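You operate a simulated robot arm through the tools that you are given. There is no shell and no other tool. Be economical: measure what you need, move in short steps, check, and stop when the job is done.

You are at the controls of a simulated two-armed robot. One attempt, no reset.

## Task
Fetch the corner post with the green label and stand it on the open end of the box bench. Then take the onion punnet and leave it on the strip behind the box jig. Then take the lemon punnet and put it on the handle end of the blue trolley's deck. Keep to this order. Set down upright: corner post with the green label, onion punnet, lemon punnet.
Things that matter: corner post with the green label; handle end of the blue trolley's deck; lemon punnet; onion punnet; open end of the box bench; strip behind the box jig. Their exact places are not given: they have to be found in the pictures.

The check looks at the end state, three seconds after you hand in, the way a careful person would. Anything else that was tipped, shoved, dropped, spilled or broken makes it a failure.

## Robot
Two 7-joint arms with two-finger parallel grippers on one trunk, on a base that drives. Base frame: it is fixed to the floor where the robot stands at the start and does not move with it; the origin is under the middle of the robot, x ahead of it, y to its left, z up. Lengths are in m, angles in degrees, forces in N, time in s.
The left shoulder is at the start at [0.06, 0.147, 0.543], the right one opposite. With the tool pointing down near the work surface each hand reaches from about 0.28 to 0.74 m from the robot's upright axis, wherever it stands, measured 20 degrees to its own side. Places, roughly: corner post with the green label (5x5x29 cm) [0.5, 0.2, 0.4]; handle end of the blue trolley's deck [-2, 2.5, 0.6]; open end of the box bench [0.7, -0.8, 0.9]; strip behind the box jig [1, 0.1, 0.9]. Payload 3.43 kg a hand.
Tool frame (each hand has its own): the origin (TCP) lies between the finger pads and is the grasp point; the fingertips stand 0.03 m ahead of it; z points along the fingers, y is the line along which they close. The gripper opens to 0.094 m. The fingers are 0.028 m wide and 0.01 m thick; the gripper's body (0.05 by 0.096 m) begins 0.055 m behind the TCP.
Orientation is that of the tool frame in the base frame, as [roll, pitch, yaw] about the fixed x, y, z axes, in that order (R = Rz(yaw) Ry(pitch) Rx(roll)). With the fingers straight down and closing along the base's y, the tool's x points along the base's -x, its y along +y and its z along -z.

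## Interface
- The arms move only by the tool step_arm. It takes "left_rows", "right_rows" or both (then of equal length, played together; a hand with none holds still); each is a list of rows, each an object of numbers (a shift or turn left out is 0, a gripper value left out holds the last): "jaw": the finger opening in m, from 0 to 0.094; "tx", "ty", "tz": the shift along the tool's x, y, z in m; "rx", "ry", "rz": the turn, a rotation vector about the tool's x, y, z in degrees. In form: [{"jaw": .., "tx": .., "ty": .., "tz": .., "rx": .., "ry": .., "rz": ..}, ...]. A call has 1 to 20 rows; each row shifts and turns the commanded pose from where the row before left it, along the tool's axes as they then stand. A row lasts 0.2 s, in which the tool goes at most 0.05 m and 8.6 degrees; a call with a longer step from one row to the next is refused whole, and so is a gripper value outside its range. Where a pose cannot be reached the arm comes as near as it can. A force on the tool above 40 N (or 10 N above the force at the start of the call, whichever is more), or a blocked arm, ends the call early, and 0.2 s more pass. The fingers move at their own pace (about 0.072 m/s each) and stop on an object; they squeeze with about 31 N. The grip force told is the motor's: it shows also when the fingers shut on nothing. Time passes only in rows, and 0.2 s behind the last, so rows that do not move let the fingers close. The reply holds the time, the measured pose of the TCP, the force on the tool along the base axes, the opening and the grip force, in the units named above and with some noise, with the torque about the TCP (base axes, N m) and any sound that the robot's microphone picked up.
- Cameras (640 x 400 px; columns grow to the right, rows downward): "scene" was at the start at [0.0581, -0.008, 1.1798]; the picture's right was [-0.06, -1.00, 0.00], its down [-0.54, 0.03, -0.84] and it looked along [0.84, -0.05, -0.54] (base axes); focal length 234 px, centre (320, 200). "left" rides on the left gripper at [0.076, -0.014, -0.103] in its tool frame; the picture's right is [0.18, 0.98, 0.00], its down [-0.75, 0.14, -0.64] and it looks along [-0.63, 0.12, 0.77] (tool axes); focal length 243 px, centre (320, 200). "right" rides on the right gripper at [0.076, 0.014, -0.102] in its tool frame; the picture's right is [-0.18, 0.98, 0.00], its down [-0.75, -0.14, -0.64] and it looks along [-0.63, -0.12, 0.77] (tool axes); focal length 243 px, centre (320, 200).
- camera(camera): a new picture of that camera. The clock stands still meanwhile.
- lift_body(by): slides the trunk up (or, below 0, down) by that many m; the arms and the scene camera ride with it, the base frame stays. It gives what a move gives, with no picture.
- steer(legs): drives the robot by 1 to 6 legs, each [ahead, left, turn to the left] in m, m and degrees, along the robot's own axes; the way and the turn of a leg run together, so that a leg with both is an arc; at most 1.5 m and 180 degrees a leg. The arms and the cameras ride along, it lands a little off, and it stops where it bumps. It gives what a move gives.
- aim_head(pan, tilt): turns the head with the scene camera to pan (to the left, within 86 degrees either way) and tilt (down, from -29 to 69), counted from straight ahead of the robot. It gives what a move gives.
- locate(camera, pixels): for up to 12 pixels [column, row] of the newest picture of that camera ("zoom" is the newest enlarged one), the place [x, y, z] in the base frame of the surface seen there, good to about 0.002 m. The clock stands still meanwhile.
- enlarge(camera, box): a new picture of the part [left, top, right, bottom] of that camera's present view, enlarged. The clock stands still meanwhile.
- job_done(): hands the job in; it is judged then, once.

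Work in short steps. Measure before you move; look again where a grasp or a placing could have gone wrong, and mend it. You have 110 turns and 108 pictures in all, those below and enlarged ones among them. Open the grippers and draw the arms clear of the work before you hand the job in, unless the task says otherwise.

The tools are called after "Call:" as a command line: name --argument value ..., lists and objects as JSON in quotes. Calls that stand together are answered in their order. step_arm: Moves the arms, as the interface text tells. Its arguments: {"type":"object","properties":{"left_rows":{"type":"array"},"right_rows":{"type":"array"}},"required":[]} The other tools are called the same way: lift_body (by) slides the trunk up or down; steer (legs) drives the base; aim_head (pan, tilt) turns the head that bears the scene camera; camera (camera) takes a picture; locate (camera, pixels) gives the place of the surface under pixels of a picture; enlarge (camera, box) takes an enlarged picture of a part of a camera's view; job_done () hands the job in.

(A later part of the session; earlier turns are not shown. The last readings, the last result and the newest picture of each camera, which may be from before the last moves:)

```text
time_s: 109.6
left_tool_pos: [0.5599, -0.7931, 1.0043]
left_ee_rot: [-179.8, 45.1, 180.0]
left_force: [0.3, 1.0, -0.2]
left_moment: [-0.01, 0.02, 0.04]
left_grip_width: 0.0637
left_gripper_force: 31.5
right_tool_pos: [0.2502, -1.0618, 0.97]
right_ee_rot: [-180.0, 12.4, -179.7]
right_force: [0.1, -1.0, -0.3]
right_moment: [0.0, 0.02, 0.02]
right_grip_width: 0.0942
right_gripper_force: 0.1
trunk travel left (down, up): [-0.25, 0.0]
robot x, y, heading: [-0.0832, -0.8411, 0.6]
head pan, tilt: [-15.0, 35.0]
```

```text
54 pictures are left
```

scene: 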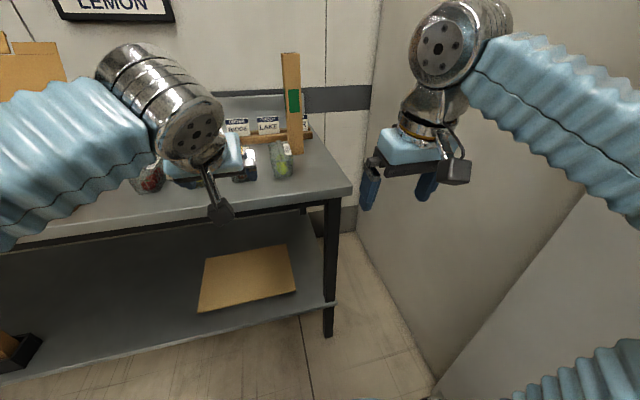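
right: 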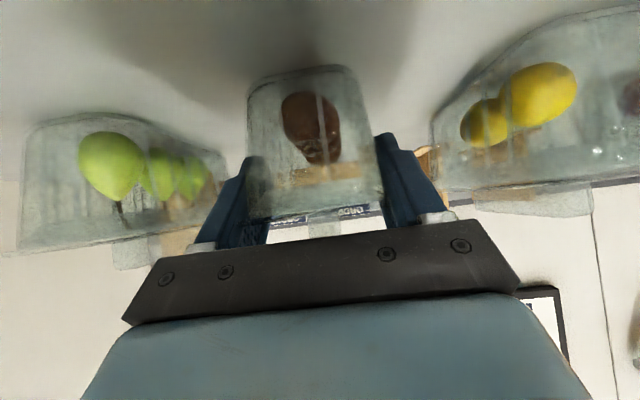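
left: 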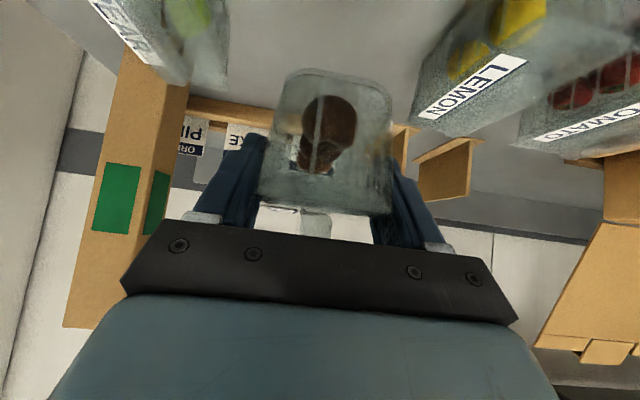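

Held. I back off, then slide left about 1.6 m and look at the space beside the bench's left end.

Call:
steer --legs '[[-0.5, 0, -0.6], [0, 1.2, 0], [0, 0.4, 0]]'

Call:
aim_head --pan 25 --tilt 25

Call:
camera --camera "scene"

```text
time_s: 120.2
left_tool_pos: [0.086, 0.7713, 1.0054]
left_ee_rot: [-179.6, 45.2, 178.0]
left_force: [-0.3, 0.0, 0.1]
left_moment: [-0.02, 0.02, 0.03]
left_grip_width: 0.0637
left_gripper_force: 31.1
right_tool_pos: [-0.2324, 0.5125, 0.9691]
right_ee_rot: [-180.0, 12.4, 178.5]
right_force: [0.2, -0.8, -0.1]
right_moment: [0.0, 0.01, 0.0]
right_grip_width: 0.0939
right_gripper_force: 0.0
trunk travel left (down, up): [-0.25, 0.0]
robot x, y, heading: [-0.5656, 0.7469, -1.3]
head pan, tilt: [-15.0, 35.0]
```

```text
time_s: 121.3
left_tool_pos: [0.0861, 0.7709, 1.0044]
left_ee_rot: [-179.7, 45.2, 178.0]
left_force: [1.0, -0.7, -0.1]
left_moment: [-0.02, 0.03, -0.02]
left_grip_width: 0.0634
left_gripper_force: 31.5
right_tool_pos: [-0.2316, 0.5123, 0.9693]
right_ee_rot: [-180.0, 12.4, 178.5]
right_force: [0.0, 0.8, 0.5]
right_moment: [0.0, 0.01, 0.01]
right_grip_width: 0.094
right_gripper_force: 0.1
trunk travel left (down, up): [-0.25, 0.0]
robot x, y, heading: [-0.5614, 0.744, -1.2]
head pan, tilt: [25.0, 25.0]
```

```text
53 pictures are left
```

scene: 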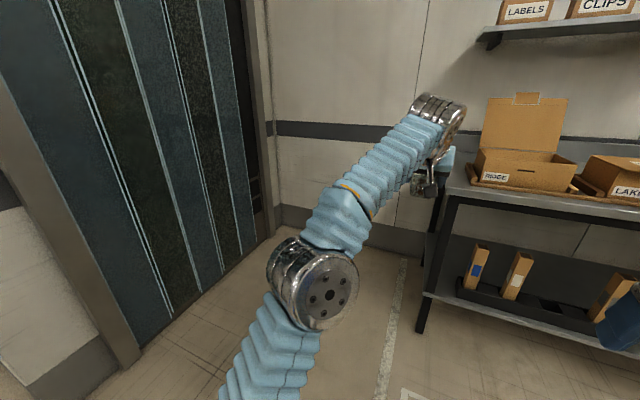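

Call:
locate --camera "scene" --pixels '[[150, 330], [235, 250], [290, 220], [330, 180], [400, 230], [110, 360], [200, 290], [415, 330], [445, 190]]'

```text
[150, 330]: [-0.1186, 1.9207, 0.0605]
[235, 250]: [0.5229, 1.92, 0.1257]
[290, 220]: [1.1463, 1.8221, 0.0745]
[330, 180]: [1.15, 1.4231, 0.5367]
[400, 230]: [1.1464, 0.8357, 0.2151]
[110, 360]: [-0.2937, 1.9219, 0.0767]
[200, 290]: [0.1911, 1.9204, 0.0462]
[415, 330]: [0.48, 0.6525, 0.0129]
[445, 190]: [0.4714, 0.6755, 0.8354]
```

Gap beside the bench: end at y≈0.675, side wall y≈1.92, back wall x≈1.146. I shift the left hand outward, turn right 90° here in the open and check.

Call:
step_arm --left_rows '[{"ty": 0.045}, {"ty": 0.045}, {"ty": 0.045}, {"ty": 0.045}, {}]'

Call:
steer --legs '[[0, 0, -88.8]]'

```text
time_s: 122.5
left_tool_pos: [0.0922, 0.9496, 1.0052]
left_ee_rot: [-179.7, 45.3, 178.1]
left_force: [-0.3, -0.3, -0.8]
left_moment: [0.01, 0.04, 0.0]
left_grip_width: 0.0635
left_gripper_force: 30.9
right_tool_pos: [-0.2321, 0.5123, 0.9705]
right_ee_rot: [180.0, 12.4, 178.5]
right_force: [-0.2, -0.4, 0.1]
right_moment: [-0.01, -0.01, -0.02]
right_grip_width: 0.0942
right_gripper_force: 0.1
trunk travel left (down, up): [-0.25, 0.0]
robot x, y, heading: [-0.5588, 0.7411, -1.3]
head pan, tilt: [25.0, 25.0]
```

```text
time_s: 126.6
left_tool_pos: [-0.3434, 0.0975, 1.0048]
left_ee_rot: [-179.7, 45.3, 89.5]
left_force: [0.7, -0.8, 0.0]
left_moment: [0.02, -0.02, 0.04]
left_grip_width: 0.0636
left_gripper_force: 30.7
right_tool_pos: [-0.7882, 0.4111, 0.9692]
right_ee_rot: [-179.9, 12.3, 90.0]
right_force: [0.2, 0.7, 0.3]
right_moment: [0.02, -0.01, -0.04]
right_grip_width: 0.0942
right_gripper_force: 0.0
trunk travel left (down, up): [-0.25, 0.0]
robot x, y, heading: [-0.5594, 0.7471, -89.5]
head pan, tilt: [25.0, 25.0]
```

I back to y≈1.42, then slide left (toward +x) 0.9 m and check.

Call:
steer --legs '[[-0.67, 0, 0], [0, 0.9, 0]]'

Call:
aim_head --pan 15 --tilt 30

Call:
camera --camera "scene"

```text
time_s: 134.7
left_tool_pos: [0.5534, 0.7715, 1.0044]
left_ee_rot: [-179.7, 45.2, 89.4]
left_force: [0.5, -0.4, -0.9]
left_moment: [0.01, -0.01, 0.0]
left_grip_width: 0.0636
left_gripper_force: 31.3
right_tool_pos: [0.1088, 1.0848, 0.9703]
right_ee_rot: [180.0, 12.3, 90.1]
right_force: [-0.4, 0.1, 0.8]
right_moment: [0.0, 0.03, -0.03]
right_grip_width: 0.0941
right_gripper_force: 0.0
trunk travel left (down, up): [-0.25, 0.0]
robot x, y, heading: [0.3354, 1.4239, -89.3]
head pan, tilt: [25.0, 25.0]
```

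```text
time_s: 135.4
left_tool_pos: [0.5539, 0.7717, 1.0031]
left_ee_rot: [-179.7, 45.2, 89.5]
left_force: [0.7, -0.2, 0.3]
left_moment: [0.05, 0.03, -0.01]
left_grip_width: 0.0635
left_gripper_force: 31.3
right_tool_pos: [0.1098, 1.0851, 0.9702]
right_ee_rot: [-180.0, 12.4, 90.0]
right_force: [-0.6, 0.1, -0.3]
right_moment: [0.02, 0.02, 0.0]
right_grip_width: 0.094
right_gripper_force: 0.2
trunk travel left (down, up): [-0.25, 0.0]
robot x, y, heading: [0.3332, 1.4182, -89.5]
head pan, tilt: [15.0, 30.0]
```

```text
52 pictures are left
```

scene: 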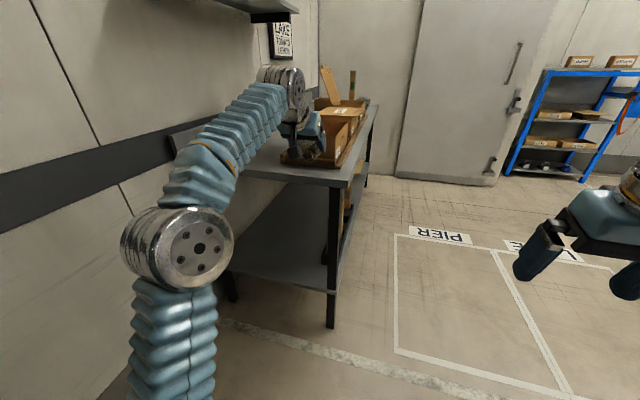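

Call:
locate --camera "scene" --pixels '[[195, 250], [135, 245], [175, 330], [200, 170], [280, 70], [60, 300], [290, 160]]'

```text
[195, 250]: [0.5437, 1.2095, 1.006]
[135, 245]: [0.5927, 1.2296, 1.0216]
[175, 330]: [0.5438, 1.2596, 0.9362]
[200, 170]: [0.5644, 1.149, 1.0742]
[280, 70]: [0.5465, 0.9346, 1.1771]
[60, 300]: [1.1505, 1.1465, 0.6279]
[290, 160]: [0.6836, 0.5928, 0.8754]
```

Elbow's outer side will be at x≈1.04 with robot at 0.72; the wall is at 1.146. I slide on 0.38 m and then look behind the RIDGE lid.

Call:
steer --legs '[[0, 0.38, -0.5]]'

Call:
aim_head --pan 0 --tilt 30

Call:
camera --camera "scene"

Call:
camera --camera "left"

```text
time_s: 137.8
left_tool_pos: [0.9323, 0.7719, 1.0035]
left_ee_rot: [-179.6, 45.1, 89.2]
left_force: [0.4, -0.6, 0.2]
left_moment: [0.02, 0.01, 0.02]
left_grip_width: 0.0635
left_gripper_force: 30.9
right_tool_pos: [0.4891, 1.087, 0.9687]
right_ee_rot: [180.0, 12.4, 89.7]
right_force: [-0.2, 0.8, -1.5]
right_moment: [0.02, -0.01, 0.01]
right_grip_width: 0.0942
right_gripper_force: 0.0
trunk travel left (down, up): [-0.25, 0.0]
robot x, y, heading: [0.7151, 1.4204, -90.0]
head pan, tilt: [15.0, 30.0]
```

```text
time_s: 138.6
left_tool_pos: [0.933, 0.7723, 1.0043]
left_ee_rot: [-179.8, 45.2, 89.2]
left_force: [0.3, -0.4, -0.8]
left_moment: [0.05, -0.01, -0.02]
left_grip_width: 0.0632
left_gripper_force: 30.9
right_tool_pos: [0.4887, 1.0875, 0.9702]
right_ee_rot: [-180.0, 12.4, 89.7]
right_force: [-0.3, -0.5, 0.4]
right_moment: [-0.01, 0.02, 0.04]
right_grip_width: 0.094
right_gripper_force: 0.1
trunk travel left (down, up): [-0.25, 0.0]
robot x, y, heading: [0.7165, 1.4219, -89.8]
head pan, tilt: [0.0, 30.0]
```

```text
51 pictures are left
```

scene: 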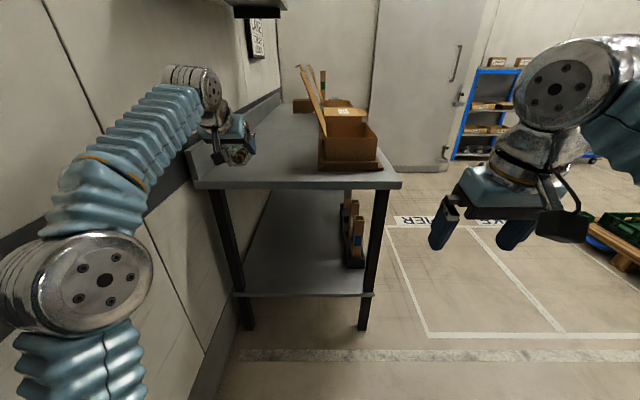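

```text
50 pictures are left
```

left: 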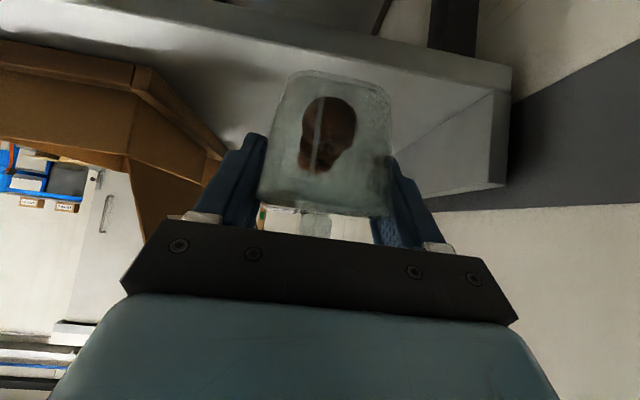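

The strip is clear: lid leans to x≈0.78 and the hand runs at x 0.93. I drive forward 0.40 m.

Call:
steer --legs '[[0.4, 0, 0]]'

Call:
camera --camera "scene"

Call:
camera --camera "left"

```text
time_s: 141.1
left_tool_pos: [0.9341, 0.3667, 1.0039]
left_ee_rot: [-179.6, 45.2, 89.3]
left_force: [0.4, -0.6, -0.9]
left_moment: [0.03, 0.01, -0.01]
left_grip_width: 0.0637
left_gripper_force: 30.9
right_tool_pos: [0.4897, 0.6806, 0.97]
right_ee_rot: [-180.0, 12.4, 89.7]
right_force: [-0.1, 0.2, 0.4]
right_moment: [0.04, 0.0, 0.0]
right_grip_width: 0.0941
right_gripper_force: 0.0
trunk travel left (down, up): [-0.25, 0.0]
robot x, y, heading: [0.7191, 1.0121, -89.8]
head pan, tilt: [0.0, 30.0]
```

```text
49 pictures are left
```

scene: 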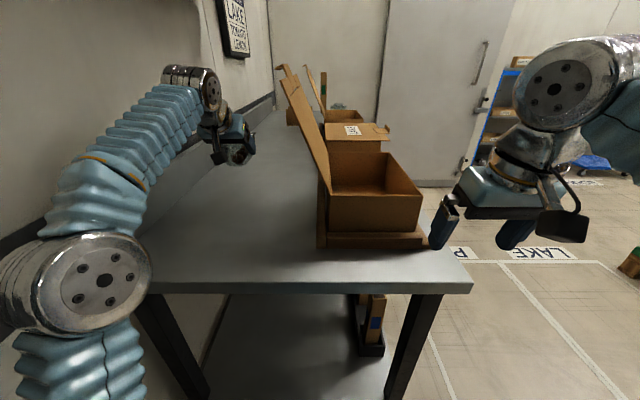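

```text
48 pictures are left
```

left: 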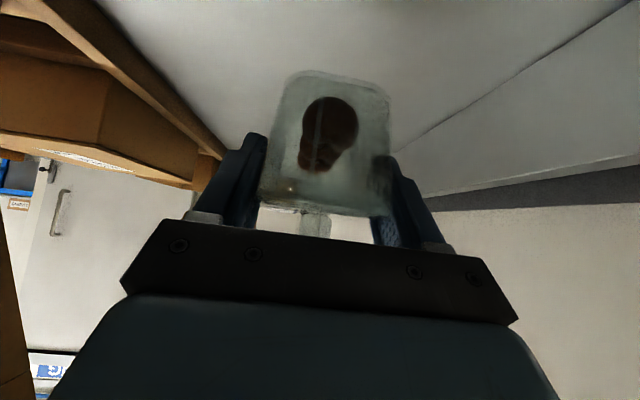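

Clear all round. I shift 3 cm toward the wall, 4 cm further in, and lower to z≈0.915.

Call:
step_arm --left_rows '[{"ty": 0.03}, {"tx": -0.028, "tz": 0.028}, {"tx": 0.0157, "tz": 0.0157}, {"tx": 0.0157, "tz": 0.0157}, {"tx": 0.0157, "tz": 0.0157}, {"tx": 0.0157, "tz": 0.0157}, {}]'

Call:
camera --camera "scene"

Call:
camera --camera "left"

```text
time_s: 142.7
left_tool_pos: [0.9615, 0.3253, 0.9132]
left_ee_rot: [-179.7, 45.2, 89.3]
left_force: [-0.8, 0.5, -1.5]
left_moment: [0.02, -0.02, 0.0]
left_grip_width: 0.0636
left_gripper_force: 31.4
left hand out of reach, approached as far as the arm can: row 2
right_tool_pos: [0.4903, 0.6798, 0.9692]
right_ee_rot: [-180.0, 12.4, 89.7]
right_force: [0.3, -0.8, 0.7]
right_moment: [-0.03, -0.04, 0.01]
right_grip_width: 0.0941
right_gripper_force: 0.0
trunk travel left (down, up): [-0.25, 0.0]
robot x, y, heading: [0.7206, 1.0175, -89.8]
head pan, tilt: [0.0, 30.0]
```

```text
47 pictures are left
```

scene: 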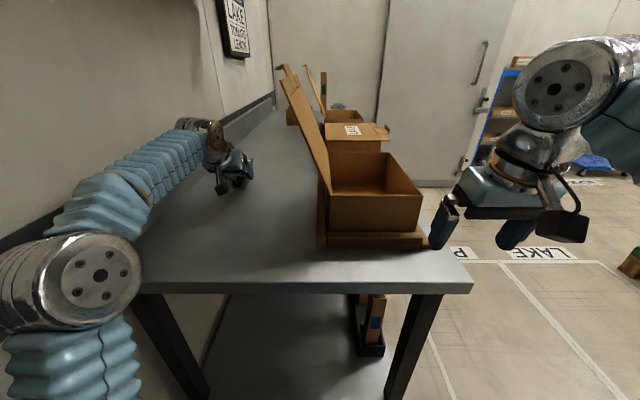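

```text
46 pictures are left
```

left: 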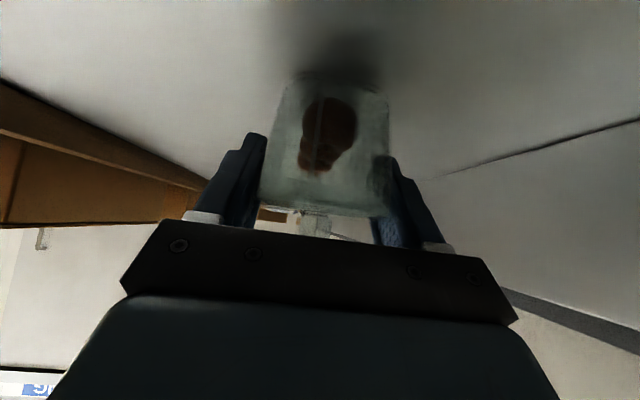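

Nearly down; I lower the last ~6 mm in two steps.

Call:
step_arm --left_rows '[{"tx": 0.0022, "tz": 0.0022}, {"tx": 0.0016, "tz": 0.0016}, {}]'

```text
time_s: 143.5
left_tool_pos: [0.9619, 0.3274, 0.9067]
left_ee_rot: [-179.8, 45.2, 89.3]
left_force: [0.7, -0.5, -0.3]
left_moment: [0.03, 0.02, -0.03]
left_grip_width: 0.0634
left_gripper_force: 31.1
right_tool_pos: [0.49, 0.6798, 0.9697]
right_ee_rot: [-179.9, 12.4, 89.8]
right_force: [-0.1, 0.1, -0.1]
right_moment: [-0.02, -0.03, 0.02]
right_grip_width: 0.0938
right_gripper_force: 0.0
trunk travel left (down, up): [-0.25, 0.0]
robot x, y, heading: [0.7164, 1.0167, -90.2]
head pan, tilt: [0.0, 30.0]
```

Call:
step_arm --left_rows '[{"tx": 0.0012, "tz": 0.0012}, {}]'

```text
time_s: 144.1
left_tool_pos: [0.9623, 0.3257, 0.9076]
left_ee_rot: [-179.7, 45.5, 89.3]
left_force: [0.3, -1.9, 7.4]
left_moment: [-0.39, 0.27, 0.07]
left_grip_width: 0.0636
left_gripper_force: 31.1
right_tool_pos: [0.4903, 0.6811, 0.9689]
right_ee_rot: [-179.9, 12.4, 89.7]
right_force: [-0.5, -0.5, -0.4]
right_moment: [0.01, -0.02, 0.0]
right_grip_width: 0.0941
right_gripper_force: 0.1
trunk travel left (down, up): [-0.25, 0.0]
robot x, y, heading: [0.7159, 1.0141, -89.9]
head pan, tilt: [0.0, 30.0]
```

Contact at 7 N. I ease 0.7 mm, open, withdraw along the fingers, and look.

Call:
step_arm --left_rows '[{"tx": -0.0005, "tz": -0.0005}, {"jaw": 0.094}, {}, {}, {}]'

Call:
step_arm --left_rows '[{"tz": -0.03}, {"tz": -0.04}, {"tz": -0.04}, {}]'

Call:
camera --camera "left"

```text
time_s: 145.3
left_tool_pos: [0.9627, 0.327, 0.9059]
left_ee_rot: [-179.8, 45.2, 89.2]
left_force: [-0.1, -0.2, 0.3]
left_moment: [-0.02, 0.01, -0.02]
left_grip_width: 0.094
left_gripper_force: 0.0
right_tool_pos: [0.4888, 0.6809, 0.9694]
right_ee_rot: [179.9, 12.3, 89.7]
right_force: [0.2, -0.8, -0.5]
right_moment: [0.0, 0.02, -0.01]
right_grip_width: 0.094
right_gripper_force: 0.1
trunk travel left (down, up): [-0.25, 0.0]
robot x, y, heading: [0.7165, 1.0132, -90.0]
head pan, tilt: [0.0, 30.0]
```

```text
time_s: 146.3
left_tool_pos: [0.9613, 0.406, 0.9841]
left_ee_rot: [-179.8, 45.3, 89.2]
left_force: [-0.3, -0.2, -0.4]
left_moment: [0.02, 0.02, -0.01]
left_grip_width: 0.094
left_gripper_force: 0.1
right_tool_pos: [0.4896, 0.6806, 0.9695]
right_ee_rot: [180.0, 12.4, 89.6]
right_force: [-0.6, 1.0, -1.4]
right_moment: [-0.08, -0.02, -0.01]
right_grip_width: 0.0939
right_gripper_force: 0.0
trunk travel left (down, up): [-0.25, 0.0]
robot x, y, heading: [0.7169, 1.0196, -90.1]
head pan, tilt: [0.0, 30.0]
```

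```text
45 pictures are left
```

left: 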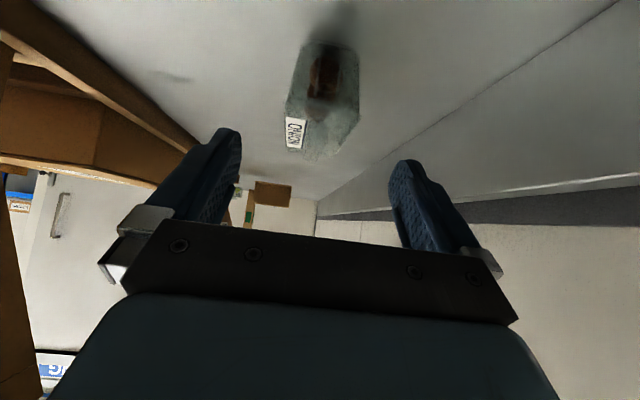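

The onion punnet stands upright on the strip behind the jig. I back out, return to the open floor, turn to face the bench, and slide toward the lemon punnet.

Call:
steer --legs '[[-0.4, 0, 0], [0, -1.3, 0], [0, 0, 90], [0, -1.1, 0], [0, -1.05, 0]]'

Call:
aim_head --pan 0 --tilt 25

Call:
camera --camera "scene"

```text
time_s: 169.1
left_tool_pos: [0.0933, -0.4686, 0.9831]
left_ee_rot: [-179.7, 45.2, -177.7]
left_force: [-0.6, 0.0, 0.4]
left_moment: [0.05, -0.02, 0.04]
left_grip_width: 0.0942
left_gripper_force: 0.1
right_tool_pos: [-0.1573, -0.9547, 0.9708]
right_ee_rot: [-180.0, 12.4, -177.2]
right_force: [0.1, 0.0, 0.9]
right_moment: [0.0, 0.0, 0.0]
right_grip_width: 0.0939
right_gripper_force: 0.0
trunk travel left (down, up): [-0.25, 0.0]
robot x, y, heading: [-0.5024, -0.7493, 3.3]
head pan, tilt: [0.0, 30.0]
```

```text
time_s: 169.8
left_tool_pos: [0.0928, -0.4685, 0.9847]
left_ee_rot: [-179.7, 45.1, -177.7]
left_force: [-0.2, 0.0, 1.3]
left_moment: [0.01, -0.01, -0.02]
left_grip_width: 0.0939
left_gripper_force: 0.0
right_tool_pos: [-0.1583, -0.9557, 0.9697]
right_ee_rot: [-180.0, 12.4, -177.3]
right_force: [-0.2, 0.1, -1.7]
right_moment: [0.0, 0.02, -0.02]
right_grip_width: 0.0943
right_gripper_force: 0.1
trunk travel left (down, up): [-0.25, 0.0]
robot x, y, heading: [-0.5034, -0.7452, 3.2]
head pan, tilt: [0.0, 25.0]
```

```text
44 pictures are left
```

scene: 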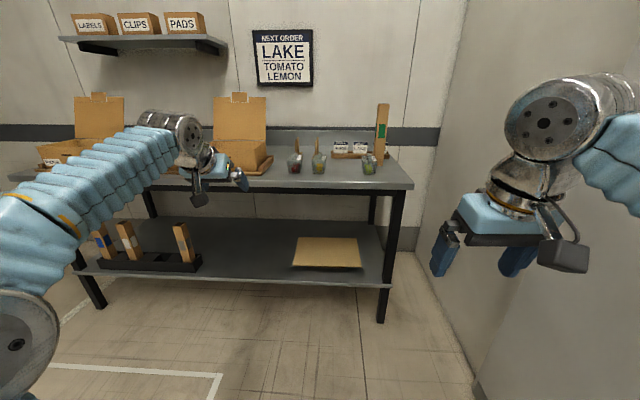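

I square the heading, bring the left hand inward 12 cm, and approach.

Call:
steer --legs '[[0, 0, -3.2], [0.22, -0.063, 0]]'

Call:
step_arm --left_rows '[{"ty": -0.04}, {"ty": -0.04}, {"ty": -0.04}, {}]'

Call:
camera --camera "left"

```text
time_s: 171.9
left_tool_pos: [0.3266, -0.5607, 0.9837]
left_ee_rot: [-179.7, 45.2, 179.4]
left_force: [0.5, 0.1, -0.2]
left_moment: [0.01, 0.0, -0.01]
left_grip_width: 0.0938
left_gripper_force: 0.0
right_tool_pos: [0.0514, -1.0334, 0.9695]
right_ee_rot: [180.0, 12.5, 179.9]
right_force: [0.5, 0.0, -0.5]
right_moment: [-0.02, -0.01, 0.0]
right_grip_width: 0.0942
right_gripper_force: 0.1
trunk travel left (down, up): [-0.25, 0.0]
robot x, y, heading: [-0.2812, -0.8083, 0.2]
head pan, tilt: [0.0, 25.0]
```

```text
time_s: 172.9
left_tool_pos: [0.3251, -0.6807, 0.9821]
left_ee_rot: [-179.7, 45.1, 179.5]
left_force: [0.8, 0.0, -0.2]
left_moment: [-0.01, 0.02, -0.02]
left_grip_width: 0.0938
left_gripper_force: 0.0
right_tool_pos: [0.0523, -1.0325, 0.9705]
right_ee_rot: [180.0, 12.4, 179.9]
right_force: [-1.7, -0.8, 1.0]
right_moment: [0.02, 0.01, -0.01]
right_grip_width: 0.0941
right_gripper_force: 0.1
trunk travel left (down, up): [-0.25, 0.0]
robot x, y, heading: [-0.2799, -0.8077, -0.1]
head pan, tilt: [0.0, 25.0]
```

```text
43 pictures are left
```

left: 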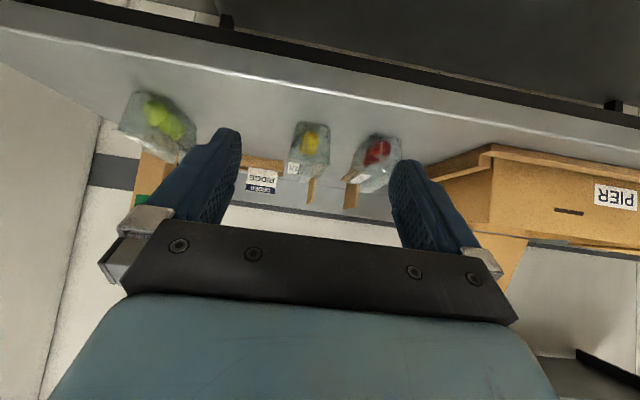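

Call:
enlarge --camera "left" --box '[270, 105, 350, 185]'

Call:
locate --camera "zoom" --pixels '[[175, 230], [180, 270], [370, 240], [380, 230], [250, 220], [330, 250], [280, 280], [270, 250], [210, 220], [350, 230]]'

```text
5.00 times, centred on (310, 145) of left
```

zoom: 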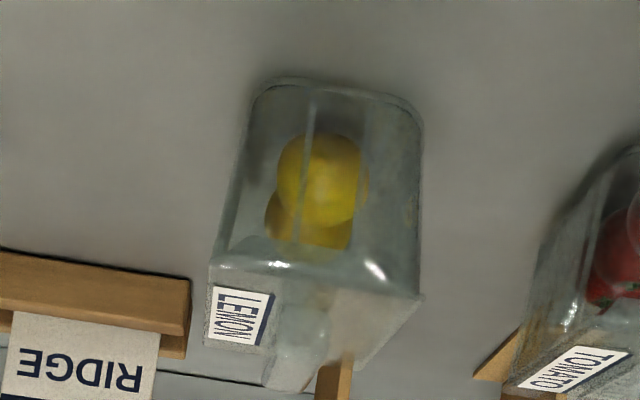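

```text
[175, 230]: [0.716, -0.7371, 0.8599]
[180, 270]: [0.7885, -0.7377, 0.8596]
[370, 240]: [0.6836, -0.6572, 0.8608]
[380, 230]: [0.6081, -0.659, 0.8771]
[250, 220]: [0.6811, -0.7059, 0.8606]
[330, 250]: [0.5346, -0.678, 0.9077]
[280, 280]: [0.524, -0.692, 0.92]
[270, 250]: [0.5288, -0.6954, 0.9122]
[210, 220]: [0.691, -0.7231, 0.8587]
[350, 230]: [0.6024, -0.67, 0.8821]
```

Lemon punnet: front x≈0.523, centre y≈−0.682. I drive forward 0.2 m and then measure its lid for yaw.

Call:
steer --legs '[[0.2, 0, 0]]'

Call:
enlarge --camera "left" --box '[240, 0, 400, 160]'

Call:
locate --camera "zoom" --pixels '[[200, 150], [220, 200], [260, 280], [400, 200], [420, 260], [300, 200], [320, 280], [380, 150], [200, 180], [350, 240]]'

```text
time_s: 174.5
left_tool_pos: [0.5223, -0.683, 0.9824]
left_ee_rot: [-179.7, 45.3, 179.1]
left_force: [-1.3, 0.5, -0.5]
left_moment: [0.02, 0.0, -0.01]
left_grip_width: 0.0939
left_gripper_force: 0.1
right_tool_pos: [0.2487, -1.0338, 0.9688]
right_ee_rot: [-179.9, 12.4, 179.8]
right_force: [0.5, -1.2, -0.9]
right_moment: [0.03, -0.01, 0.02]
right_grip_width: 0.0939
right_gripper_force: 0.1
trunk travel left (down, up): [-0.25, 0.0]
robot x, y, heading: [-0.0837, -0.8028, -0.1]
head pan, tilt: [0.0, 25.0]
```

```text
2.50 times, centred on (320, 80) of left
```

zoom: 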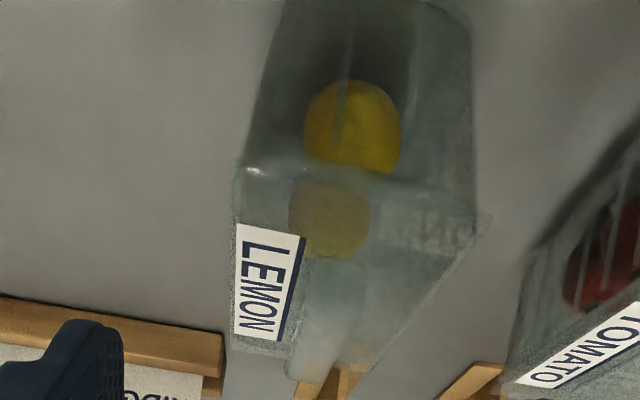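

```text
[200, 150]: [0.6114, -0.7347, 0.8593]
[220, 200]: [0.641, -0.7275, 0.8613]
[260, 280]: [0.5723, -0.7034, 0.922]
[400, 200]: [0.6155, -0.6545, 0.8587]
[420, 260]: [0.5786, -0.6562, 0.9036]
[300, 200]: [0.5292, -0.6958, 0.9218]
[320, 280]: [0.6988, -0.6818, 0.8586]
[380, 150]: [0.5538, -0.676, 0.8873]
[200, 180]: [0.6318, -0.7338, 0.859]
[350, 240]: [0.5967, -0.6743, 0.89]
```

Call:
locate --camera "zoom" --pixels '[[242, 230], [238, 328], [300, 242], [276, 335], [310, 300], [310, 360], [330, 270], [300, 370], [245, 170], [470, 215]]'

```text
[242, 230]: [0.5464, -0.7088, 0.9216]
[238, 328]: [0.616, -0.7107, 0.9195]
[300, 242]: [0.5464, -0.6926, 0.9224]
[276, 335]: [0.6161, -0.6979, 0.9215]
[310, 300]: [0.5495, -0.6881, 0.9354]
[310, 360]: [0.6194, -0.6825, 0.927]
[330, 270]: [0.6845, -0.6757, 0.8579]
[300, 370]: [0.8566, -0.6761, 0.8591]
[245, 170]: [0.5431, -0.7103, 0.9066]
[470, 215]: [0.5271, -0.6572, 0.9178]
```

Centre y −0.683 matches the hand. I move 4 cm forward, then descend to z≈0.908.

Call:
step_arm --left_rows '[{"tx": -0.0275, "tz": 0.0275}, {"tx": 0.018, "tz": 0.018}, {"tx": 0.018, "tz": 0.018}, {"tx": 0.0168, "tz": 0.0168}, {}]'

Call:
camera --camera "left"

```text
time_s: 175.7
left_tool_pos: [0.5638, -0.6849, 0.909]
left_ee_rot: [-179.7, 45.2, 179.1]
left_force: [0.3, 0.6, -0.3]
left_moment: [-0.04, 0.0, -0.01]
left_grip_width: 0.0939
left_gripper_force: 0.1
right_tool_pos: [0.2492, -1.0345, 0.9704]
right_ee_rot: [180.0, 12.3, 179.7]
right_force: [0.6, 0.3, 0.9]
right_moment: [0.01, 0.02, 0.02]
right_grip_width: 0.0938
right_gripper_force: 0.0
trunk travel left (down, up): [-0.25, 0.0]
robot x, y, heading: [-0.0822, -0.8077, 0.2]
head pan, tilt: [0.0, 25.0]
```

```text
40 pictures are left
```

left: 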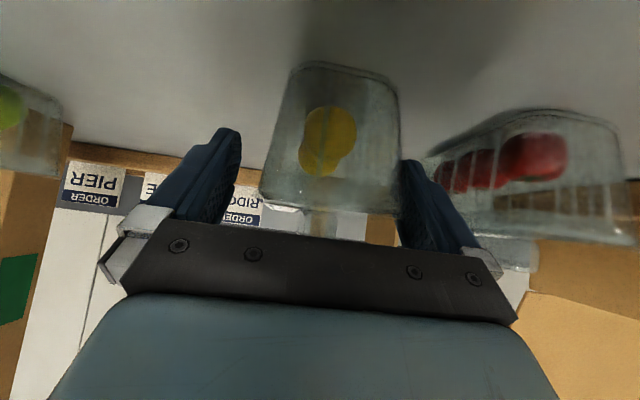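

The punnet sits a little toward the left finger; I shift 6 mm that way and close, then lift.

Call:
step_arm --left_rows '[{"ty": 0.006}, {"jaw": 0.052}, {}, {}, {}]'

Call:
step_arm --left_rows '[{"tx": -0.018, "tz": -0.018}, {"tx": -0.018, "tz": -0.018}, {"tx": -0.018, "tz": -0.018}, {"tx": -0.014, "tz": -0.014}, {}]'

Call:
camera --camera "left"

```text
time_s: 176.9
left_tool_pos: [0.563, -0.6791, 0.9073]
left_ee_rot: [-179.7, 45.2, 179.2]
left_force: [-0.4, -0.4, -0.1]
left_moment: [-0.01, 0.01, 0.01]
left_grip_width: 0.0635
left_gripper_force: 30.6
right_tool_pos: [0.2493, -1.0343, 0.9695]
right_ee_rot: [-180.0, 12.3, 179.7]
right_force: [-0.5, 0.5, -0.7]
right_moment: [0.01, -0.03, -0.02]
right_grip_width: 0.0941
right_gripper_force: 0.0
trunk travel left (down, up): [-0.25, 0.0]
robot x, y, heading: [-0.0902, -0.8075, -0.1]
head pan, tilt: [0.0, 25.0]
```

```text
time_s: 178.1
left_tool_pos: [0.561, -0.6791, 1.0035]
left_ee_rot: [-179.7, 45.2, 179.1]
left_force: [-0.1, 0.2, 0.0]
left_moment: [0.0, 0.02, 0.06]
left_grip_width: 0.0633
left_gripper_force: 31.1
right_tool_pos: [0.2485, -1.0347, 0.9699]
right_ee_rot: [180.0, 12.4, 179.6]
right_force: [-1.0, 0.4, -0.5]
right_moment: [-0.02, -0.01, -0.02]
right_grip_width: 0.0937
right_gripper_force: 0.1
trunk travel left (down, up): [-0.25, 0.0]
robot x, y, heading: [-0.085, -0.8046, 0.3]
head pan, tilt: [0.0, 25.0]
```

```text
39 pictures are left
```

left: 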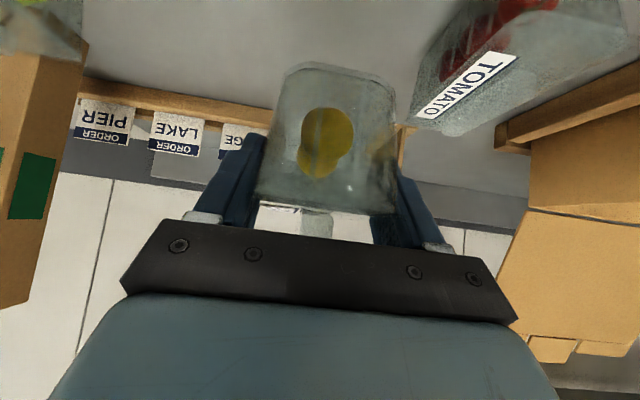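

Lemon punnet held level. I back away, slide to mid-bench, turn left, and survey toward the trolley.

Call:
steer --legs '[[-0.6, 0, 0], [0, 1.3, 0], [0, 0, 120]]'

Call:
aim_head --pan 0 --tilt 15

Call:
camera --camera "scene"

```text
time_s: 192.5
left_tool_pos: [-1.0496, 1.0096, 1.0036]
left_ee_rot: [-179.8, 45.2, -64.3]
left_force: [0.0, -0.1, 0.4]
left_moment: [0.03, -0.01, 0.02]
left_grip_width: 0.0635
left_gripper_force: 30.5
right_tool_pos: [-0.5939, 0.8892, 0.9698]
right_ee_rot: [180.0, 12.4, -63.7]
right_force: [-0.3, 0.2, 0.8]
right_moment: [0.03, -0.02, 0.01]
right_grip_width: 0.0941
right_gripper_force: 0.0
trunk travel left (down, up): [-0.25, 0.0]
robot x, y, heading: [-0.6492, 0.4885, 116.5]
head pan, tilt: [0.0, 25.0]
```

```text
time_s: 193.2
left_tool_pos: [-1.0513, 1.0095, 1.003]
left_ee_rot: [-179.6, 45.2, -64.3]
left_force: [0.4, -0.1, -0.7]
left_moment: [-0.03, -0.03, 0.02]
left_grip_width: 0.0633
left_gripper_force: 30.9
right_tool_pos: [-0.5939, 0.8899, 0.9689]
right_ee_rot: [180.0, 12.4, -63.7]
right_force: [0.2, -0.7, -0.6]
right_moment: [0.03, 0.03, -0.04]
right_grip_width: 0.094
right_gripper_force: 0.1
trunk travel left (down, up): [-0.25, 0.0]
robot x, y, heading: [-0.6518, 0.4871, 116.7]
head pan, tilt: [0.0, 15.0]
```

```text
38 pictures are left
```

scene: 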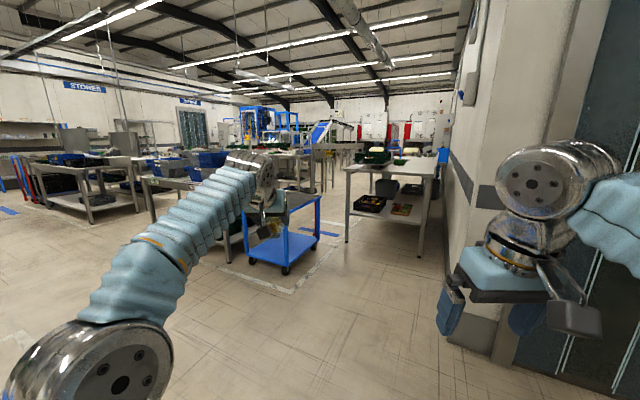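

Call:
enlarge --camera "scene" --box '[200, 140, 380, 300]'

Call:
locate --camera "zoom" --pixels '[[330, 210], [390, 205], [420, 195], [250, 235], [300, 250], [295, 455], [175, 300], [330, 180], [360, 190], [445, 340], [350, 215], [380, 330]]'

```text
2.50 times, centred on (290, 220) of scene
```

zoom: 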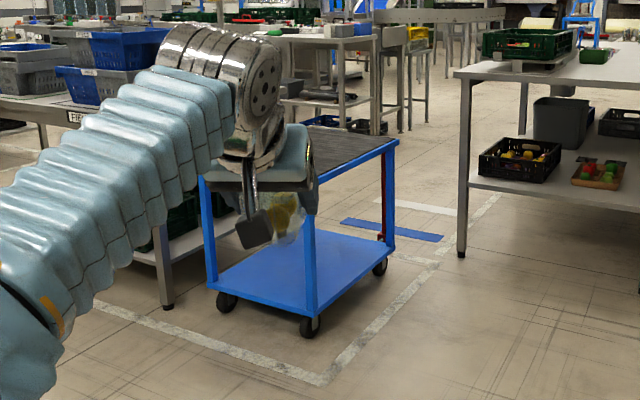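

```text
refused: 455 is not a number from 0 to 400
```

The hand hides the trolley; I turn 22° more to the left so it appears between the hands.

Call:
steer --legs '[[0.5, 0, 0], [0, 0, 18]]'

Call:
aim_head --pan -8 --tilt 15

Call:
camera --camera "scene"

```text
time_s: 197.2
left_tool_pos: [-1.4201, 1.2991, 1.0051]
left_ee_rot: [-179.7, 45.1, -45.9]
left_force: [-0.6, -0.4, 0.0]
left_moment: [-0.05, 0.0, 0.0]
left_grip_width: 0.0635
left_gripper_force: 31.1
right_tool_pos: [-0.9473, 1.3302, 0.9707]
right_ee_rot: [-180.0, 12.4, -45.2]
right_force: [-0.2, -0.3, -0.4]
right_moment: [-0.01, -0.01, 0.0]
right_grip_width: 0.0938
right_gripper_force: 0.0
trunk travel left (down, up): [-0.25, 0.0]
robot x, y, heading: [-0.8719, 0.9337, 135.1]
head pan, tilt: [0.0, 15.0]
```

```text
time_s: 197.9
left_tool_pos: [-1.4209, 1.2996, 1.0034]
left_ee_rot: [-179.7, 45.2, -45.8]
left_force: [-0.3, -0.1, 0.2]
left_moment: [0.01, -0.04, 0.01]
left_grip_width: 0.0633
left_gripper_force: 31.2
right_tool_pos: [-0.9482, 1.3304, 0.9698]
right_ee_rot: [-180.0, 12.4, -45.2]
right_force: [0.2, 0.4, -0.4]
right_moment: [-0.03, -0.01, 0.0]
right_grip_width: 0.0938
right_gripper_force: 0.0
trunk travel left (down, up): [-0.25, 0.0]
robot x, y, heading: [-0.8707, 0.9339, 135.1]
head pan, tilt: [-8.0, 15.0]
```

```text
36 pictures are left
```

scene: 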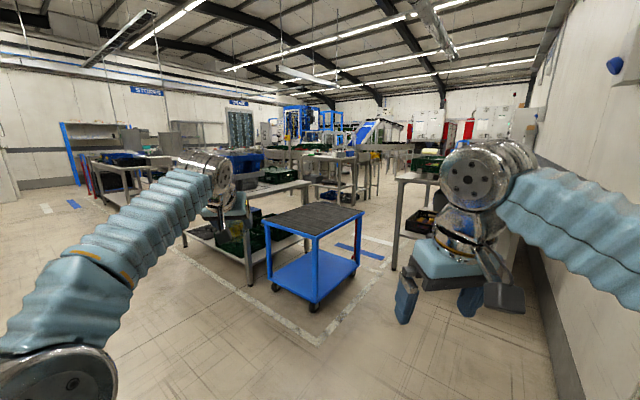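

Call:
enlarge --camera "scene" --box '[240, 190, 400, 320]'

Call:
locate --camera "scene" --pixels '[[266, 222], [316, 235], [363, 213], [315, 205], [300, 215], [340, 212], [316, 300], [275, 285], [355, 265], [268, 260], [240, 260], [255, 220]]'

```text
3.08 times, centred on (320, 255) of scene
```

zoom: 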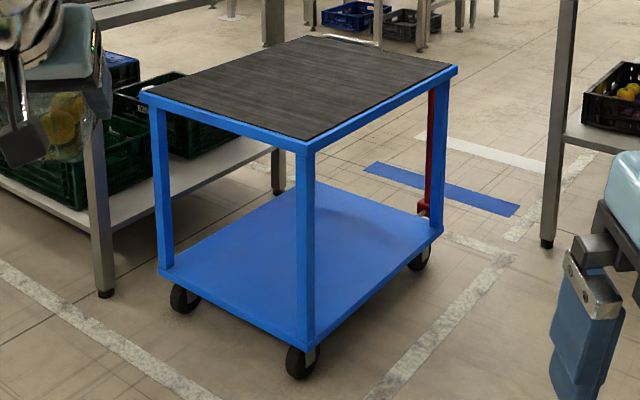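

```text
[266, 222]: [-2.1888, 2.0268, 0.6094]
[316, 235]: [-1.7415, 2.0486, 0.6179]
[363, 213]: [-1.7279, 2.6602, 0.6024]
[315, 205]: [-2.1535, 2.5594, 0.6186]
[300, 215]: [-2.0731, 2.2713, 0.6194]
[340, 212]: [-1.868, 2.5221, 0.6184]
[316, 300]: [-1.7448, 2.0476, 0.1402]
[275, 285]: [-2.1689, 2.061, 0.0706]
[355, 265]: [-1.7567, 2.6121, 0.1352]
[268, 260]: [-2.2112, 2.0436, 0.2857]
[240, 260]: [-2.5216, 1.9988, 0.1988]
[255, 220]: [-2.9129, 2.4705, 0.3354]
```

The trolley deck spans x≈−1.74…−2.19, y≈2.04…2.67 at z 0.619; the far (y≈2.67) edge seems to have a chrome bar. I check that end, the table to its right, and the pillar.

Call:
locate --camera "zoom" --pixels '[[345, 38], [378, 46], [322, 34], [548, 235], [430, 150], [635, 150], [310, 42], [440, 72]]'

Call:
enlarge --camera "scene" --box '[280, 180, 400, 240]'

Call:
locate --camera "scene" --pixels '[[394, 265], [400, 182], [530, 300], [560, 330], [440, 190], [405, 260], [520, 240]]'

```text
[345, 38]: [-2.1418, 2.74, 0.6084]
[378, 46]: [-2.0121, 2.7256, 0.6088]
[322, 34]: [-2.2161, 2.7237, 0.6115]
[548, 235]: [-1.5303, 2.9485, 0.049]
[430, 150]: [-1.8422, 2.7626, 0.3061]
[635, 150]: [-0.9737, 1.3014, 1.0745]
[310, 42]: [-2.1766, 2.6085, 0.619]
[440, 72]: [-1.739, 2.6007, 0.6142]
```

```text
5.33 times, centred on (340, 210) of scene
```

zoom: 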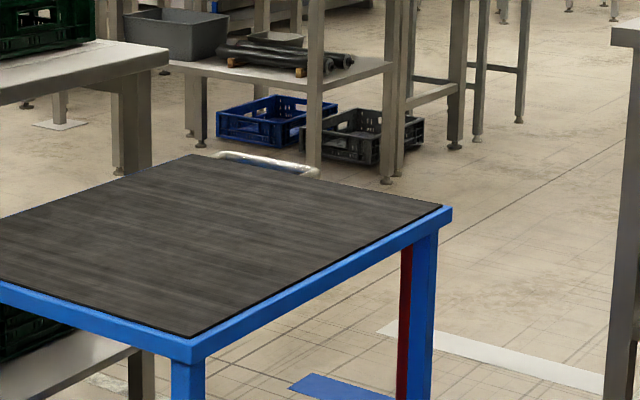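

```text
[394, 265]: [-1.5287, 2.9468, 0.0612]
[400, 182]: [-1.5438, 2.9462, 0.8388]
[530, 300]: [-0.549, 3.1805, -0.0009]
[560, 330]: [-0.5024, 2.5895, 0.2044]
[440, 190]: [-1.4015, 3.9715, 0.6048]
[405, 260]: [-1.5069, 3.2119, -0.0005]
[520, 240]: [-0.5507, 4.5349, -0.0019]
```

Handle bar is at y≈2.73, so the handle end is the deck's y≈2.35–2.66 part; I aim for (−1.93, 2.5). I turn to ~155° heading and move to a standoff east of the trolley, clear of the table (leg at (−1.53, 2.95)).

Call:
steer --legs '[[0, 0, 20], [0.6, -1.03, 0]]'

Call:
aim_head --pan 0 --tilt 30

Call:
camera --camera "scene"

```text
time_s: 205.0
left_tool_pos: [-1.6474, 2.2671, 1.0036]
left_ee_rot: [-179.6, 45.2, -25.0]
left_force: [0.7, -0.8, -0.7]
left_moment: [0.0, -0.01, -0.02]
left_grip_width: 0.0638
left_gripper_force: 31.8
right_tool_pos: [-1.2158, 2.4643, 0.9699]
right_ee_rot: [-180.0, 12.4, -24.5]
right_force: [-0.6, 0.8, 0.0]
right_moment: [0.04, 0.01, -0.02]
right_grip_width: 0.0942
right_gripper_force: 0.0
trunk travel left (down, up): [-0.25, 0.0]
robot x, y, heading: [-1.0056, 2.1186, 155.9]
head pan, tilt: [-8.0, 15.0]
```

```text
time_s: 205.8
left_tool_pos: [-1.6477, 2.266, 1.0032]
left_ee_rot: [-179.8, 45.1, -25.0]
left_force: [-0.1, -0.7, 0.1]
left_moment: [0.01, -0.01, -0.01]
left_grip_width: 0.0635
left_gripper_force: 30.8
right_tool_pos: [-1.2164, 2.4623, 0.9703]
right_ee_rot: [180.0, 12.3, -24.5]
right_force: [-0.8, -1.2, -1.2]
right_moment: [-0.01, -0.02, -0.04]
right_grip_width: 0.094
right_gripper_force: 0.0
trunk travel left (down, up): [-0.25, 0.0]
robot x, y, heading: [-1.0047, 2.1177, 155.9]
head pan, tilt: [0.0, 30.0]
```

```text
33 pictures are left
```

scene: 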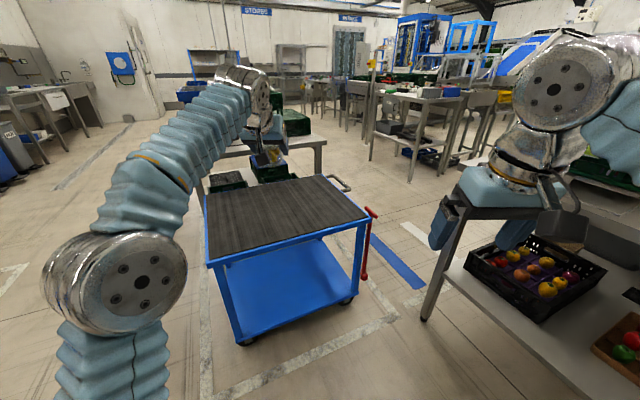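

I drive the hand over the handle end: 0.34 ahead, 0.095 to the right.

Call:
steer --legs '[[0.34, -0.095, 0]]'

Call:
camera --camera "scene"

Call:
camera --camera "left"

```text
time_s: 208.1
left_tool_pos: [-1.9273, 2.5057, 1.0044]
left_ee_rot: [-179.7, 45.1, -25.5]
left_force: [0.2, 0.3, -0.4]
left_moment: [0.03, -0.05, -0.02]
left_grip_width: 0.0634
left_gripper_force: 31.1
right_tool_pos: [-1.4953, 2.6979, 0.9705]
right_ee_rot: [179.9, 12.4, -25.0]
right_force: [-0.9, -0.2, -0.6]
right_moment: [0.0, -0.02, -0.04]
right_grip_width: 0.094
right_gripper_force: 0.1
trunk travel left (down, up): [-0.25, 0.0]
robot x, y, heading: [-1.2884, 2.3498, 155.5]
head pan, tilt: [0.0, 30.0]
```

```text
32 pictures are left
```

scene: 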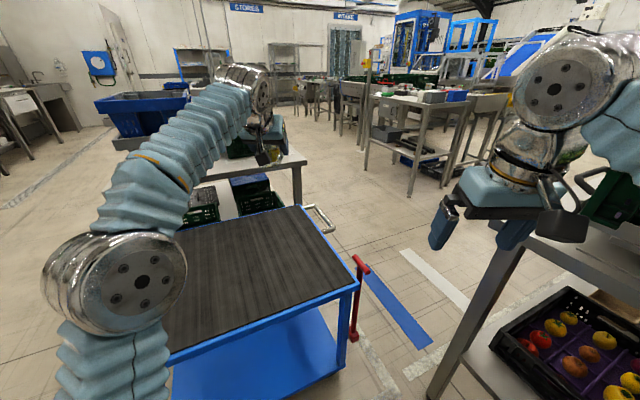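

```text
31 pictures are left
```

left: 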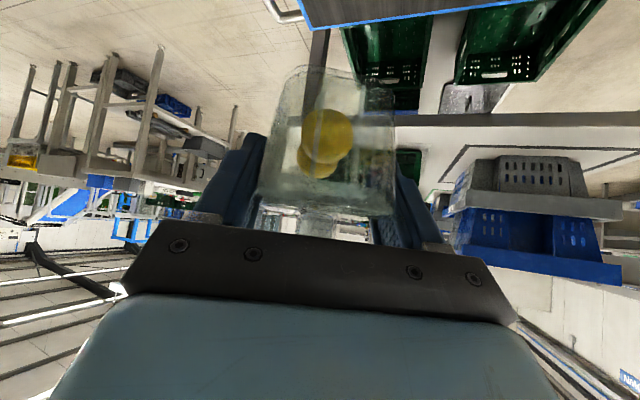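

Over the handle end at (−1.927, 2.506). I lower 0.30 m and check.

Call:
step_arm --left_rows '[{"tx": 0.0327, "tz": 0.0327}, {"tx": 0.0327, "tz": 0.0327}, {"tx": 0.0327, "tz": 0.0327}, {"tx": 0.0327, "tz": 0.0327}, {"tx": 0.0327, "tz": 0.0327}, {"tx": 0.0327, "tz": 0.0327}, {"tx": 0.0147, "tz": 0.0147}, {}]'

Call:
camera --camera "scene"

Call:
camera --camera "left"

```text
time_s: 209.9
left_tool_pos: [-1.9297, 2.5073, 0.7064]
left_ee_rot: [-179.6, 45.2, -25.5]
left_force: [0.2, -0.1, -0.7]
left_moment: [0.0, -0.01, 0.04]
left_grip_width: 0.0632
left_gripper_force: 30.8
right_tool_pos: [-1.4952, 2.6981, 0.9696]
right_ee_rot: [-179.9, 12.4, -25.0]
right_force: [0.1, 0.7, 0.1]
right_moment: [0.0, 0.0, 0.01]
right_grip_width: 0.0942
right_gripper_force: 0.0
trunk travel left (down, up): [-0.25, 0.0]
robot x, y, heading: [-1.2849, 2.3506, 155.6]
head pan, tilt: [0.0, 30.0]
```

```text
30 pictures are left
```

scene: 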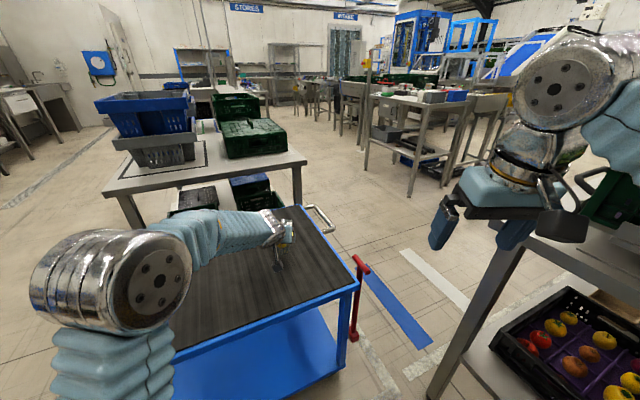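

```text
29 pictures are left
```

left: 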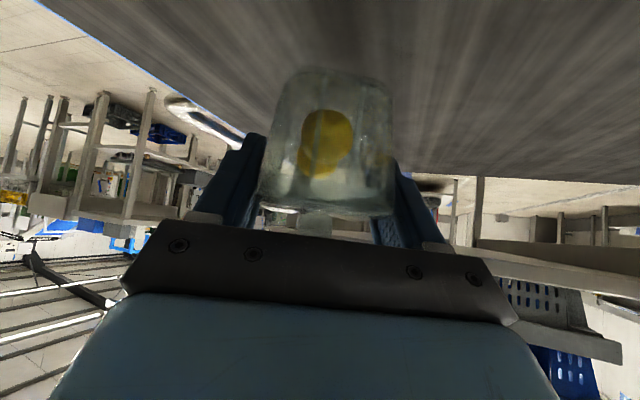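

Good position. I lower 3.3 cm, then creep.

Call:
step_arm --left_rows '[{"tx": 0.0117, "tz": 0.0117}, {"tx": 0.0117, "tz": 0.0117}, {"tx": 0.0014, "tz": 0.0014}, {}]'

Call:
step_arm --left_rows '[{"tx": 0.0014, "tz": 0.0014}, {"tx": 0.0014, "tz": 0.0014}, {}]'

```text
time_s: 210.9
left_tool_pos: [-1.929, 2.5072, 0.6696]
left_ee_rot: [-179.7, 45.1, -25.6]
left_force: [0.0, 0.7, -0.4]
left_moment: [-0.02, -0.01, 0.02]
left_grip_width: 0.0635
left_gripper_force: 30.9
right_tool_pos: [-1.4956, 2.6966, 0.9699]
right_ee_rot: [-179.9, 12.4, -24.9]
right_force: [-0.5, -1.1, -1.0]
right_moment: [-0.05, -0.02, -0.03]
right_grip_width: 0.094
right_gripper_force: 0.0
trunk travel left (down, up): [-0.25, 0.0]
robot x, y, heading: [-1.291, 2.3507, 155.4]
head pan, tilt: [0.0, 30.0]
```

```text
time_s: 211.7
left_tool_pos: [-1.9283, 2.5076, 0.6682]
left_ee_rot: [-179.7, 45.2, -25.5]
left_force: [0.8, 0.4, 2.5]
left_moment: [0.19, 0.16, -0.03]
left_grip_width: 0.0637
left_gripper_force: 31.4
right_tool_pos: [-1.4943, 2.6974, 0.969]
right_ee_rot: [180.0, 12.4, -25.0]
right_force: [0.7, 0.3, -0.6]
right_moment: [0.01, -0.01, -0.03]
right_grip_width: 0.0939
right_gripper_force: 0.0
trunk travel left (down, up): [-0.25, 0.0]
robot x, y, heading: [-1.2821, 2.3479, 155.2]
head pan, tilt: [0.0, 30.0]
```

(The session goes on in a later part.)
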